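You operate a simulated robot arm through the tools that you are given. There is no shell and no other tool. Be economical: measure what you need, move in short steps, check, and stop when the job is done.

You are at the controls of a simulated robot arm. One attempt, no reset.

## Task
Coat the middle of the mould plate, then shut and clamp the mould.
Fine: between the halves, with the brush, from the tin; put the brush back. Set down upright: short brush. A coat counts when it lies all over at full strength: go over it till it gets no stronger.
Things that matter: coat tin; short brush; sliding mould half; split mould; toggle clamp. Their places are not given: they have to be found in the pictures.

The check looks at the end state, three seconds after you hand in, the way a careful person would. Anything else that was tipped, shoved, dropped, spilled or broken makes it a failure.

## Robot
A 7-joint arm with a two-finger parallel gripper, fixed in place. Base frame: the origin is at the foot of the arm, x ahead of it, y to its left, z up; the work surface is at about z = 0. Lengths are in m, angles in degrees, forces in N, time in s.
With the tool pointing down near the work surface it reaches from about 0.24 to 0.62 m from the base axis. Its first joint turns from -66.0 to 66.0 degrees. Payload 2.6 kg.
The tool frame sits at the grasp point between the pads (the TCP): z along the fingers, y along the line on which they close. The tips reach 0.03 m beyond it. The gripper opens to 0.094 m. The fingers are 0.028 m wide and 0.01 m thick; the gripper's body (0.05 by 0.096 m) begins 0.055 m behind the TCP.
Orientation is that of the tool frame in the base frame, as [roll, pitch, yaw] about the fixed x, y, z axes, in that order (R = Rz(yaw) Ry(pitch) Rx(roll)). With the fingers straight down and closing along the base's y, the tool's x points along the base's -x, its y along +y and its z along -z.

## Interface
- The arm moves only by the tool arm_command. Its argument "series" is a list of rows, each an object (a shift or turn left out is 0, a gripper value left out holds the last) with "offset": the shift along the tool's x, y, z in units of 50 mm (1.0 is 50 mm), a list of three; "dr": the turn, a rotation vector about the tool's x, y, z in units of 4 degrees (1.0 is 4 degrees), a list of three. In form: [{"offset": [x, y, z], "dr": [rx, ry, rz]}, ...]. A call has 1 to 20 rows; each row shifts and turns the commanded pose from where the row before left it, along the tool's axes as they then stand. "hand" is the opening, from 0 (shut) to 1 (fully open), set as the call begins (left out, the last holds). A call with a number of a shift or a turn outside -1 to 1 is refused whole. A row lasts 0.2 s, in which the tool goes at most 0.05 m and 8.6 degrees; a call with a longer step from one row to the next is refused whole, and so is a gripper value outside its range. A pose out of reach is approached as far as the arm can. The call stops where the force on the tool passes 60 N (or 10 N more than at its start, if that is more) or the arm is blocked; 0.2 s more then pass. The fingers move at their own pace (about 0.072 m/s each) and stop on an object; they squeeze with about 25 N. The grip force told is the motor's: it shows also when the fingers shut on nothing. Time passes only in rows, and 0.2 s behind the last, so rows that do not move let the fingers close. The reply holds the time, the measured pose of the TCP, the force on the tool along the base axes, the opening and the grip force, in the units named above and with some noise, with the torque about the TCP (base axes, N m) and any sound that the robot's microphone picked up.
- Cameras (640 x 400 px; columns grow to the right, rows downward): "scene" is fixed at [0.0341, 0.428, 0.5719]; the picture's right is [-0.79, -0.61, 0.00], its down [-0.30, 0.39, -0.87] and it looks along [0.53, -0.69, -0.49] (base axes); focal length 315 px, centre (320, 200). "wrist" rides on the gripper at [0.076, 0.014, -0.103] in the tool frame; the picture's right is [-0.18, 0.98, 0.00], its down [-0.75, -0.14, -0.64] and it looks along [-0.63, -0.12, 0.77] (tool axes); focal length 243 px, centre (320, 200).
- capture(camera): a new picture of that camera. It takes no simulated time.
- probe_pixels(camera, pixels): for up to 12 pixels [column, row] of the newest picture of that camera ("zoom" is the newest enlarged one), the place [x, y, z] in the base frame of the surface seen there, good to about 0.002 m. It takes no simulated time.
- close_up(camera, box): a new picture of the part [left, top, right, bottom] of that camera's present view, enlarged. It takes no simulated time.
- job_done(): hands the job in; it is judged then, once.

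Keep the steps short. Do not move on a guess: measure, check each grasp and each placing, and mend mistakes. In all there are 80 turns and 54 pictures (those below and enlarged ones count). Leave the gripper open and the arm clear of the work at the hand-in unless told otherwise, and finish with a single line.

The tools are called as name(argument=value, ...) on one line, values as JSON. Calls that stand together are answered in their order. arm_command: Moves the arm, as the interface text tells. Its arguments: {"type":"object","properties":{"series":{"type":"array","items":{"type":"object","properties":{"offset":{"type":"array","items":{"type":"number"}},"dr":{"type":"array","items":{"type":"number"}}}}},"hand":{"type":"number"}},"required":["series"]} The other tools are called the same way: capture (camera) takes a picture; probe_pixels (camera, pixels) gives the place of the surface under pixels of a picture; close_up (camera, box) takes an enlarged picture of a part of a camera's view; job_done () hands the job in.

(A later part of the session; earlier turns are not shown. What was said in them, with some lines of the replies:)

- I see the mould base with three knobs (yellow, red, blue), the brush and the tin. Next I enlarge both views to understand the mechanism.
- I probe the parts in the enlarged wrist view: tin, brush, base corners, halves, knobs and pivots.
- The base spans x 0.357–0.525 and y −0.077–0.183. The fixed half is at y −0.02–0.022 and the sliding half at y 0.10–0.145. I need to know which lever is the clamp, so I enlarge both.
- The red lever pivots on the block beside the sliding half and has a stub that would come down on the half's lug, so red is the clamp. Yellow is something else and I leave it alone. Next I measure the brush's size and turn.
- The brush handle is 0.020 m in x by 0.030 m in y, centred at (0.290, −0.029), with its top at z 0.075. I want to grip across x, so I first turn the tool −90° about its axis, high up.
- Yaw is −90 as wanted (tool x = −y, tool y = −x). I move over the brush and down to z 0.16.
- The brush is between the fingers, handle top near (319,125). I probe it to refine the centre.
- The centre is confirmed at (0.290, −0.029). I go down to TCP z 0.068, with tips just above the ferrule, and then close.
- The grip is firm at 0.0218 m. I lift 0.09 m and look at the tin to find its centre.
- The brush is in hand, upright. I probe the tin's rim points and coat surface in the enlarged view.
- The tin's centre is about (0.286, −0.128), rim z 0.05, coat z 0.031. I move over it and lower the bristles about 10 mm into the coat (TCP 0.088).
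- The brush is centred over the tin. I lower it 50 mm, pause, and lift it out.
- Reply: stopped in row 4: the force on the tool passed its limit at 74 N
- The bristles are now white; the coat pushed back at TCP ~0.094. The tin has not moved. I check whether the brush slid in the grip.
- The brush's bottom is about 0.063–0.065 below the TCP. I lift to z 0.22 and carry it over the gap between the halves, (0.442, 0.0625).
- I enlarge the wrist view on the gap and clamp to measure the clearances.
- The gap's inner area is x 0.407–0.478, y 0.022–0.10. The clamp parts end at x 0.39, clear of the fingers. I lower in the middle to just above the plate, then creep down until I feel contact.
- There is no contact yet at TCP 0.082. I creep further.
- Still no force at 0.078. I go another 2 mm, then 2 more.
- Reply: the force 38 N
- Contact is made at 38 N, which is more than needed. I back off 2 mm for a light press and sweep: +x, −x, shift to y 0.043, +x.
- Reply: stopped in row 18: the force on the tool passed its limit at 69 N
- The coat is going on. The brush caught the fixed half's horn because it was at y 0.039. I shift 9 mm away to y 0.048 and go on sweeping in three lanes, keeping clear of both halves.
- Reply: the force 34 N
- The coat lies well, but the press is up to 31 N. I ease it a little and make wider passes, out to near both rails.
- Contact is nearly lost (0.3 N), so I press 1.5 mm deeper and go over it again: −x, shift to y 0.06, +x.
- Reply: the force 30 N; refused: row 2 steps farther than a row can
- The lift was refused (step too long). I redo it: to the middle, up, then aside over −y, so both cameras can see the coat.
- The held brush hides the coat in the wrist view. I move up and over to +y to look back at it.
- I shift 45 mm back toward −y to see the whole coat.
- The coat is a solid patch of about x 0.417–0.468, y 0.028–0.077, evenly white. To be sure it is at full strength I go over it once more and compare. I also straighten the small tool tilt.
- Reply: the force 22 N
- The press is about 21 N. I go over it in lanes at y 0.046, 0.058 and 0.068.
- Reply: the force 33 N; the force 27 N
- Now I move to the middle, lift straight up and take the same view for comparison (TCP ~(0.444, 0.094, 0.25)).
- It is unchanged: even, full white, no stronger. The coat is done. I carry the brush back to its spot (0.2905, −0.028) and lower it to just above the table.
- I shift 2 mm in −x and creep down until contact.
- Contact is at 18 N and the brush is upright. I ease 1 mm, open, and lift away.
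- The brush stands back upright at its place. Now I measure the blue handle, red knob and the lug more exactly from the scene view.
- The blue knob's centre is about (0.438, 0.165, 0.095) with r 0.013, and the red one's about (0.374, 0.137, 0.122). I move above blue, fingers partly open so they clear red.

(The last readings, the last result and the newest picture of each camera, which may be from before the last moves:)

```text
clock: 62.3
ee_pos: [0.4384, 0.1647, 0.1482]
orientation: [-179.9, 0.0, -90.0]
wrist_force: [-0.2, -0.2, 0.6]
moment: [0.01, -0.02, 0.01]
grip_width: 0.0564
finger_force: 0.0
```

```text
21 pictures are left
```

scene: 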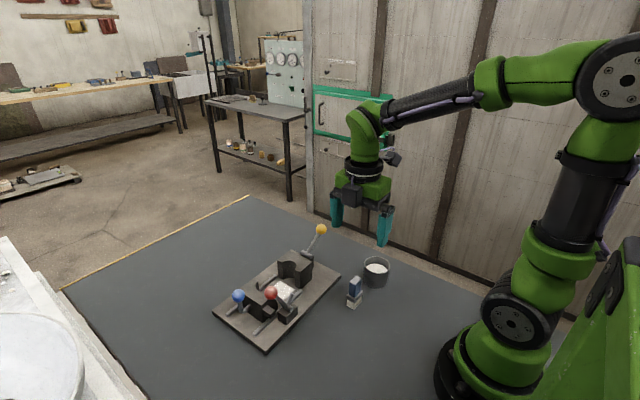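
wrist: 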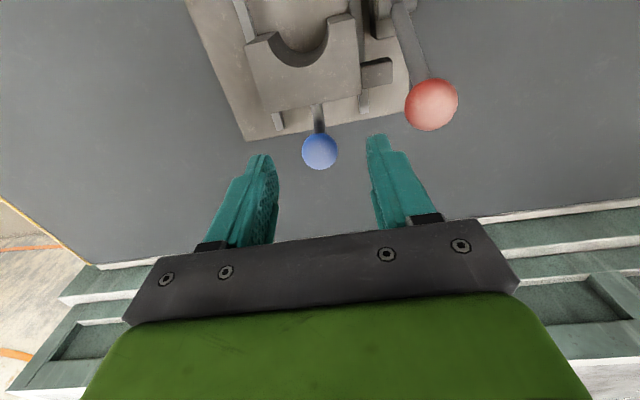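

The blue knob (320,150) sits between the fingers and red is clear on the right. I lower to z 0.096 and close.

arm_command(series=[{"offset": [0, 0, 0.4]}, {"offset": [0, 0, 0.4]}, {"offset": [0, 0, 0.24]}, {}])

arm_command(series=[{}, {}, {}], hand=0)

close_up(camera="scene", box=[200, 220, 330, 340])

```text
clock: 63.3
ee_pos: [0.4409, 0.1634, 0.0958]
orientation: [-179.9, 0.0, -90.0]
wrist_force: [-0.2, -1.1, 0.2]
moment: [-0.03, 0.0, -0.03]
grip_width: 0.0565
finger_force: 0.0
```

```text
clock: 64.1
ee_pos: [0.4401, 0.1632, 0.097]
orientation: [180.0, 0.0, -90.0]
wrist_force: [-1.9, -1.4, -0.2]
moment: [0.07, -0.05, 0.03]
grip_width: 0.0289
finger_force: 24.9
```

```text
3.33 times, centred on (265, 280) of scene
```

zoom: 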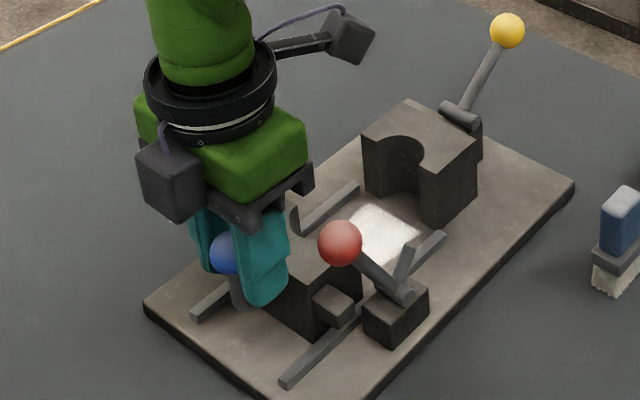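

The knob is gripped at 0.029 m. I slide 20 mm toward the fixed half first and watch the force.

arm_command(series=[{"offset": [0.1, 0, 0]}, {"offset": [0.1, 0, 0]}, {"offset": [0.1, 0, 0]}, {"offset": [0.1, 0, 0]}, {}])

```text
clock: 65.3
ee_pos: [0.4403, 0.143, 0.0979]
orientation: [-179.5, 0.0, -90.0]
wrist_force: [25.9, 0.4, -0.2]
moment: [0.16, 0.14, -0.16]
grip_width: 0.0256
finger_force: 25.1
```

It moved 20 mm, but the width fell and there is a side force. I look before going on.

close_up(camera="scene", box=[200, 220, 330, 340])

```text
3.33 times, centred on (265, 280) of scene
```

zoom: 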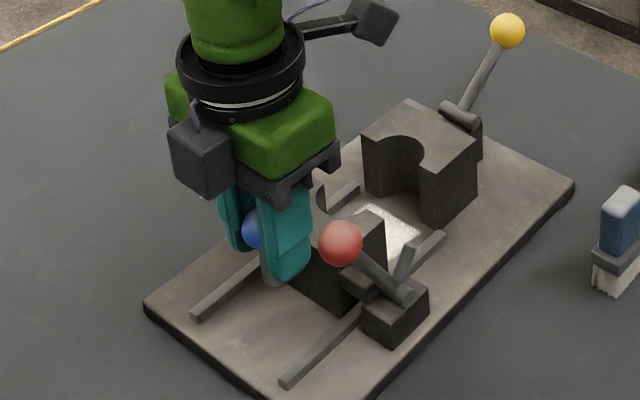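

The half followed. I relieve the side force by 1.5 mm in +x and slide 10 mm more.

arm_command(series=[{"offset": [0, -0.03, 0]}, {}])

arm_command(series=[{"offset": [0.1, 0, 0]}, {"offset": [0.1, 0, 0]}, {}])

```text
clock: 65.9
ee_pos: [0.4411, 0.1435, 0.0989]
orientation: [-180.0, 0.0, -89.9]
wrist_force: [15.2, -1.4, 0.0]
moment: [-0.65, -0.15, -0.02]
grip_width: 0.0259
finger_force: 25.3
```

```text
clock: 66.7
ee_pos: [0.4409, 0.1341, 0.0987]
orientation: [179.9, 0.1, -90.0]
wrist_force: [10.6, 1.2, 0.2]
moment: [0.68, -0.01, -0.02]
grip_width: 0.0259
finger_force: 25.3
```

It moves freely. I slide on another 40 mm.

arm_command(series=[{"offset": [0.1, -0.01, 0]}, {"offset": [0.1, 0, 0]}, {"offset": [0.1, 0, 0]}, {"offset": [0.1, 0, 0]}, {"offset": [0.1, 0, 0]}, {"offset": [0.1, 0, 0]}, {"offset": [0.1, 0, 0]}, {"offset": [0.1, 0, 0]}, {}])

close_up(camera="scene", box=[220, 210, 350, 330])

```text
clock: 68.7
ee_pos: [0.4407, 0.0944, 0.0981]
orientation: [-179.7, 0.1, -90.0]
wrist_force: [4.5, 0.3, 19.8]
moment: [0.12, -0.01, -0.04]
grip_width: 0.0258
finger_force: 25.0
```

```text
3.33 times, centred on (285, 270) of scene
```

zoom: 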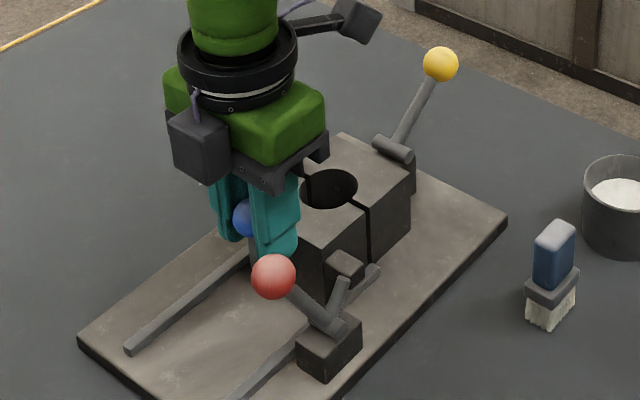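

Only a few millimetres of gap are left. I creep until the halves meet.

arm_command(series=[{"offset": [0.08, 0, 0]}, {"offset": [0.08, 0, 0]}, {"offset": [0.06, 0, 0]}, {}])

close_up(camera="scene", box=[240, 230, 336, 310])

```text
clock: 69.7
ee_pos: [0.4405, 0.0914, 0.0967]
orientation: [-179.9, 0.5, -89.3]
wrist_force: [19.4, 39.2, -0.7]
moment: [0.15, -0.08, 0.12]
grip_width: 0.0259
finger_force: 24.9
```

```text
5.00 times, centred on (288, 270) of scene
```

zoom: 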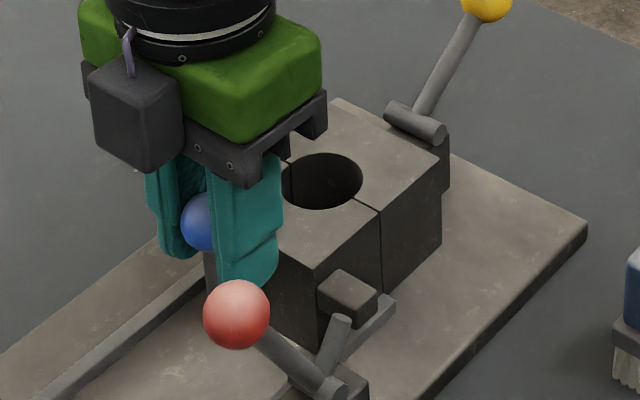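

The halves meet at 39 N. I ease the push by 5 mm of command, open, and lift clear.

arm_command(series=[{"offset": [-0.1, 0, 0]}, {}])

arm_command(series=[{}, {}, {}], hand=0.6)

arm_command(series=[{"offset": [0, 0, -0.4]}, {"offset": [0, 0, -0.8]}, {"offset": [0, 0, -0.8]}, {"offset": [-0.8, 0, 0]}, {}])

close_up(camera="scene", box=[230, 220, 340, 330])

close_up(camera="wrist", box=[260, 0, 440, 120])

```text
clock: 70.3
ee_pos: [0.4406, 0.0909, 0.0976]
orientation: [-179.8, 0.3, -89.9]
wrist_force: [12.6, 23.2, 1.9]
moment: [0.49, -0.08, 0.06]
grip_width: 0.0261
finger_force: 24.8
```

```text
clock: 71.1
ee_pos: [0.4405, 0.0883, 0.0973]
orientation: [180.0, 0.0, -90.0]
wrist_force: [-0.2, 0.3, -0.3]
moment: [-0.01, 0.0, -0.02]
grip_width: 0.0564
finger_force: 0.1
```

```text
clock: 72.3
ee_pos: [0.4422, 0.1328, 0.1993]
orientation: [-179.9, -0.1, -90.0]
wrist_force: [-0.2, 0.0, 0.5]
moment: [-0.01, 0.01, -0.01]
grip_width: 0.0562
finger_force: 0.0
```

```text
3.64 times, centred on (285, 275) of scene
```

zoom: 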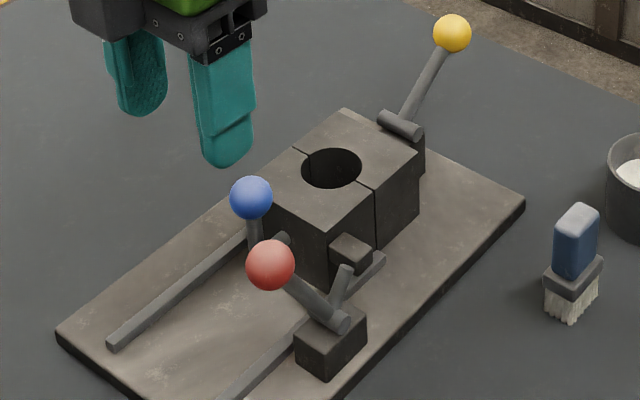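

```text
3.33 times, centred on (350, 60) of wrist
```

zoom: 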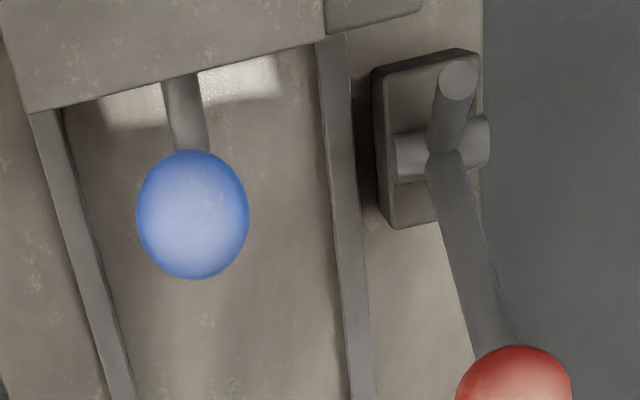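

The mould is shut. Next I grip the red knob: move above it at (0.374, 0.137) and look.

arm_command(series=[{"offset": [-0.04, 0.68, 0]}, {"offset": [-0.04, 0.68, 0]}, {}])

close_up(camera="wrist", box=[230, 50, 420, 170])

probe_pixels(camera="zoom", pixels=[[320, 250], [300, 250], [340, 250], [320, 230], [320, 270], [300, 220], [290, 200], [310, 200]])

```text
clock: 73.1
ee_pos: [0.3729, 0.1337, 0.1981]
orientation: [-179.9, 0.0, -90.0]
wrist_force: [0.6, -0.1, -0.6]
moment: [0.02, 0.03, -0.02]
grip_width: 0.0566
finger_force: 0.0
```

```text
3.33 times, centred on (325, 110) of wrist
```

zoom: 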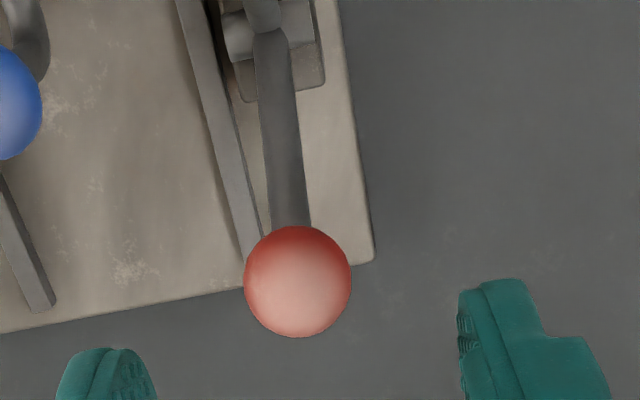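

```text
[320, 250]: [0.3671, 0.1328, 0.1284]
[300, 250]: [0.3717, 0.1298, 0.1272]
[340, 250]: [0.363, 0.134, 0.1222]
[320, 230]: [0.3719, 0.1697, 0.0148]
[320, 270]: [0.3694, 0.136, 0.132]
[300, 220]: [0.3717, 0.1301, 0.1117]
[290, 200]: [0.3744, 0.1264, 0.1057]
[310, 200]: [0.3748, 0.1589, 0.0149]
```

The knob's centre is confirmed near (0.374, 0.138, 0.121). I lower onto it and close.

arm_command(series=[{"offset": [-0.07, 0, 0.5]}, {"offset": [0, 0, 0.5]}, {"offset": [0, 0, 0.5]}, {}])

arm_command(series=[{}, {}, {}], hand=0)

```text
clock: 74.1
ee_pos: [0.3747, 0.1358, 0.1227]
orientation: [-179.8, 0.0, -90.1]
wrist_force: [0.2, 0.1, -0.8]
moment: [0.0, -0.02, 0.03]
grip_width: 0.0563
finger_force: 0.0
```

```text
clock: 74.9
ee_pos: [0.375, 0.1363, 0.1248]
orientation: [-179.9, 0.1, -89.9]
wrist_force: [0.3, 4.5, 1.4]
moment: [0.26, 0.01, 0.01]
grip_width: 0.0256
finger_force: 24.8
```

The knob is gripped (0.0256 m). I swing it on its arc about the pivot (y 0.097, z 0.047) toward −y, first 28° to upright.

arm_command(series=[{"offset": [0.198, 0, -0.09]}, {"offset": [0.196, 0, -0.062]}, {"offset": [0.202, 0, -0.038]}, {"offset": [0.204, 0, -0.012]}, {}])

close_up(camera="scene", box=[230, 220, 340, 330])

```text
clock: 76.1
ee_pos: [0.376, 0.0935, 0.1347]
orientation: [-179.7, 0.0, -90.0]
wrist_force: [22.7, 5.4, 0.3]
moment: [0.47, -0.04, -0.08]
grip_width: 0.0254
finger_force: 24.7
```

```text
3.64 times, centred on (285, 275) of scene
```

zoom: 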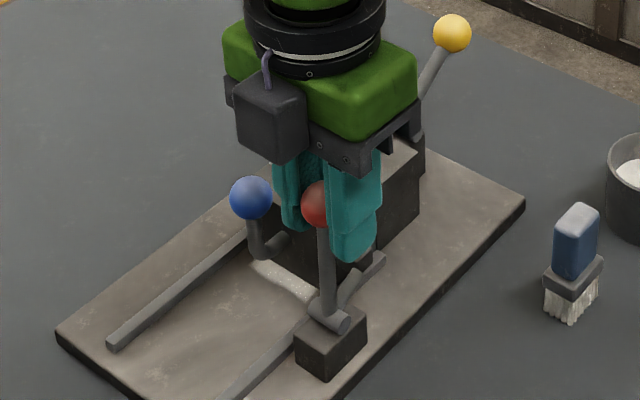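

The lever is upright and the stub is coming down. I continue along the arc another 28°.

arm_command(series=[{"offset": [0.204, -0.01, 0.012]}, {"offset": [0.202, -0.01, 0.038]}, {"offset": [0.196, 0, 0.062]}, {"offset": [0.188, 0, 0.084]}, {}])

close_up(camera="scene", box=[230, 220, 340, 330])

```text
clock: 77.3
ee_pos: [0.3762, 0.0553, 0.1237]
orientation: [-179.6, 0.1, -90.0]
wrist_force: [21.3, 11.6, 0.6]
moment: [0.57, -0.01, -0.1]
grip_width: 0.0255
finger_force: 24.9
```

```text
3.64 times, centred on (285, 275) of scene
```

zoom: 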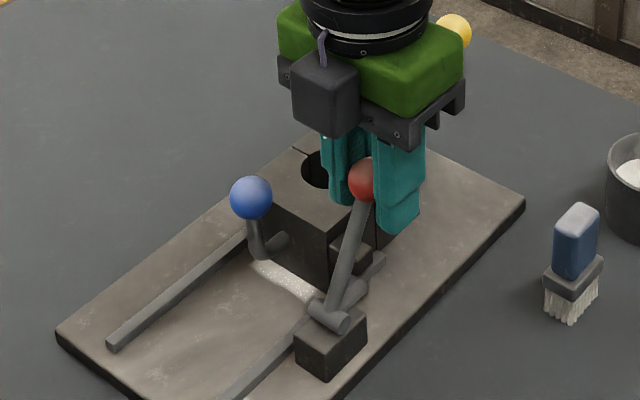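

No stop yet, 12 N. I continue 14° more.

arm_command(series=[{"offset": [0.174, 0, 0.108]}, {"offset": [0.162, 0, 0.128]}, {}])

close_up(camera="scene", box=[250, 240, 330, 310])

```text
clock: 78.1
ee_pos: [0.3715, 0.0366, 0.1096]
orientation: [179.5, 0.0, -90.2]
wrist_force: [-1.5, -2.6, -0.4]
moment: [0.03, -0.02, 0.01]
grip_width: 0.0
finger_force: 24.9
```

```text
5.71 times, centred on (290, 275) of scene
```

zoom: 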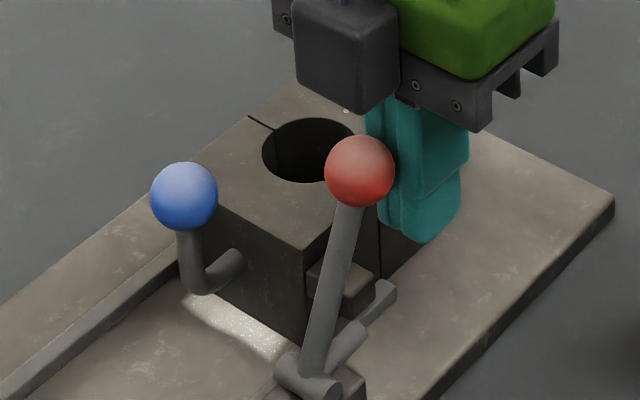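

The fingers slipped off the knob, so the lever may be at its stop. I measure where the knob and stub are.

probe_pixels(camera="zoom", pixels=[[359, 171], [355, 335], [358, 325], [330, 385], [345, 270], [330, 345], [365, 280], [385, 290]])

```text
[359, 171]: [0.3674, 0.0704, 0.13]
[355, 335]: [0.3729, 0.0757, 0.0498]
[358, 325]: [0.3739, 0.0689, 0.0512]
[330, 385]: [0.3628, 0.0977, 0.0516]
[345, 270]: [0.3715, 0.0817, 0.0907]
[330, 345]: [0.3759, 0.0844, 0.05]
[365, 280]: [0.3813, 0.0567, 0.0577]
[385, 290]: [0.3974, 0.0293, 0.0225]
```

The knob is at about −25° and the stub lies level behind the lug, which looks like the clamped position. To be sure it is at its stop, I go up and over and push the knob from the +y side with shut fingers.

arm_command(series=[{"offset": [0.1, 0, 0]}, {"offset": [0, 0, -0.9]}, {"offset": [0, 0, -0.9]}, {"offset": [-0.75, -0.05, 0]}, {"offset": [-0.75, 0, 0]}, {"offset": [0, 0, 0.75]}, {"offset": [0, 0, 0.75]}, {}])

arm_command(series=[{"offset": [0.1, 0, 0]}, {"offset": [0.1, 0, 0]}, {"offset": [0.06, 0, 0]}, {}])

```text
clock: 79.9
ee_pos: [0.3737, 0.1113, 0.1273]
orientation: [-179.9, 0.1, -90.0]
wrist_force: [-0.3, -0.3, -0.3]
moment: [0.03, -0.03, 0.02]
grip_width: 0.0
finger_force: 25.2
```

```text
clock: 80.9
ee_pos: [0.3752, 0.0979, 0.1269]
orientation: [-179.9, 0.0, -90.0]
wrist_force: [0.2, -0.2, 0.1]
moment: [-0.02, -0.06, -0.01]
grip_width: 0.0
finger_force: 25.0
```

Now at y 0.098 and touching nothing yet. I push on in small steps.

arm_command(series=[{"offset": [0.08, 0, 0]}, {"offset": [0.06, 0, 0]}, {"offset": [0.06, 0, 0]}, {}])

close_up(camera="scene", box=[250, 240, 330, 310])

```text
clock: 81.9
ee_pos: [0.3767, 0.0907, 0.1275]
orientation: [-179.7, 0.4, -89.8]
wrist_force: [3.3, 28.2, 4.1]
moment: [0.83, 0.02, 0.03]
grip_width: 0.0
finger_force: 25.2
```

```text
5.71 times, centred on (290, 275) of scene
```

zoom: 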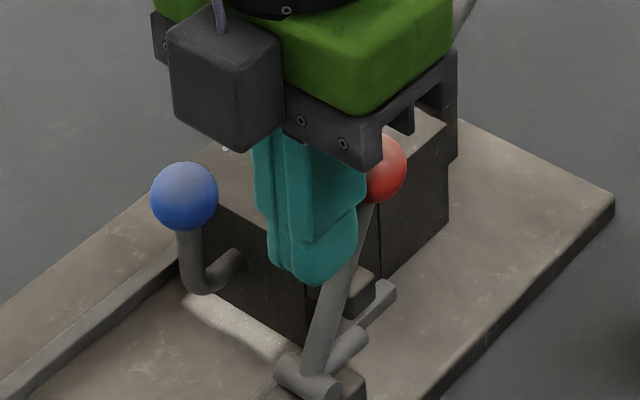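

The knob moved a little further and now resists at 28 N. I push a bit harder, following the arc down, to find its firm stop or a click.

arm_command(series=[{"offset": [0.06, 0, 0.02]}, {"offset": [0.05, 0, 0.02]}, {}])

```text
clock: 82.7
ee_pos: [0.3767, 0.0905, 0.1271]
orientation: [-179.6, 0.9, -89.4]
wrist_force: [5.7, 46.4, 14.7]
moment: [1.24, -0.28, 0.01]
grip_width: 0.0002
finger_force: 24.8
```

It does not move at 46 N, so this is a firm stop. I back away, lift clear, open, and check.

arm_command(series=[{"offset": [-0.3, 0, 0]}, {"offset": [-0.4, 0, 0]}, {"offset": [0, 0, -0.9]}, {"offset": [0, 0, -0.9]}, {"offset": [0, 0.8, -0.3]}, {"offset": [0, 0.8, 0]}, {}], hand=0)

close_up(camera="scene", box=[250, 240, 330, 310])

probe_pixels(camera="zoom", pixels=[[359, 171], [375, 171], [355, 335], [358, 325], [330, 345], [365, 280]])

```text
clock: 84.3
ee_pos: [0.2995, 0.1148, 0.2324]
orientation: [-179.9, 0.1, -90.1]
wrist_force: [0.5, -1.1, 0.1]
moment: [0.02, 0.0, 0.01]
grip_width: 0.0
finger_force: 24.9
```

```text
5.71 times, centred on (290, 275) of scene
```

zoom: 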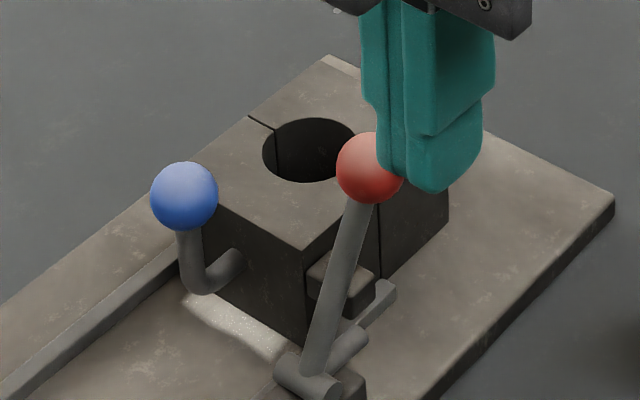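

```text
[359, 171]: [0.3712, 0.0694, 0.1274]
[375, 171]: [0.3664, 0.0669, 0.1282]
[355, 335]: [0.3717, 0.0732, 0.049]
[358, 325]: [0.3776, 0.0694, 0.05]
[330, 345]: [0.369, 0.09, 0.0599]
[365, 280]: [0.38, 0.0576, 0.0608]
```

The knob stayed where I pushed it, the stub is level against the lug, and the halves are shut. I open the gripper, retreat high, and take a final look.

arm_command(series=[{"offset": [0, 0, -0.9]}, {"offset": [0, 0, -0.9]}, {"offset": [0.8, 0, -0.4]}, {"offset": [0.8, 0, 0]}, {}], hand=1)

close_up(camera="scene", box=[210, 200, 410, 350])

close_up(camera="scene", box=[264, 255, 324, 305])

```text
clock: 85.5
ee_pos: [0.2959, 0.034, 0.3419]
orientation: [-179.9, 0.1, -90.0]
wrist_force: [0.6, -0.1, -0.5]
moment: [0.02, 0.02, 0.0]
grip_width: 0.0939
finger_force: 0.1
```

```text
2.67 times, centred on (310, 275) of scene
```

zoom: 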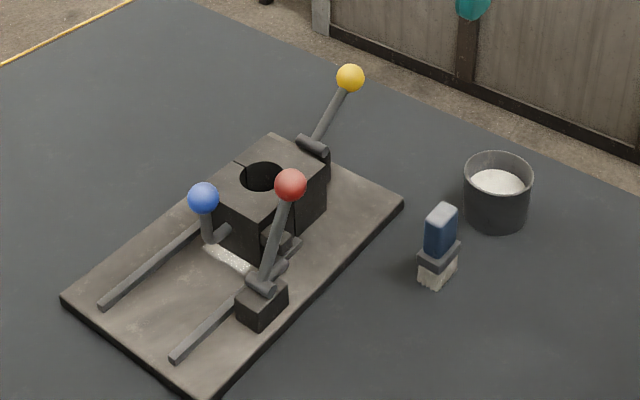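

```text
8.00 times, centred on (294, 280) of scene
```

zoom: 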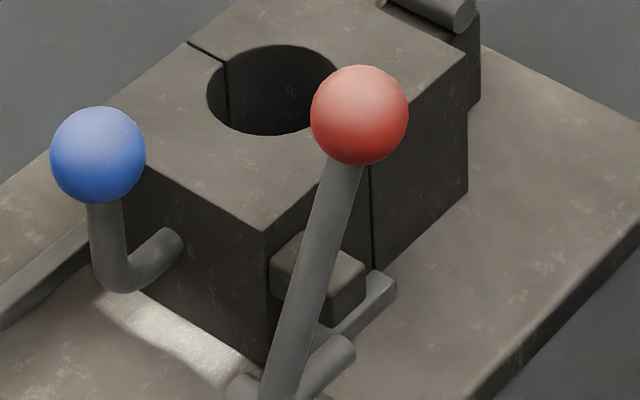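

All the parts look right: mould shut with the clamp at its stop, brush upright at its place, tin untouched, gripper open and clear. I hand in.

job_done()

```text
The job is handed in.
```

I coated the middle of the mould plate until it got no stronger, shut the mould and pushed the red clamp to its firm stop; the brush is back upright at its place, the tin never moved, and the gripper is open and clear.
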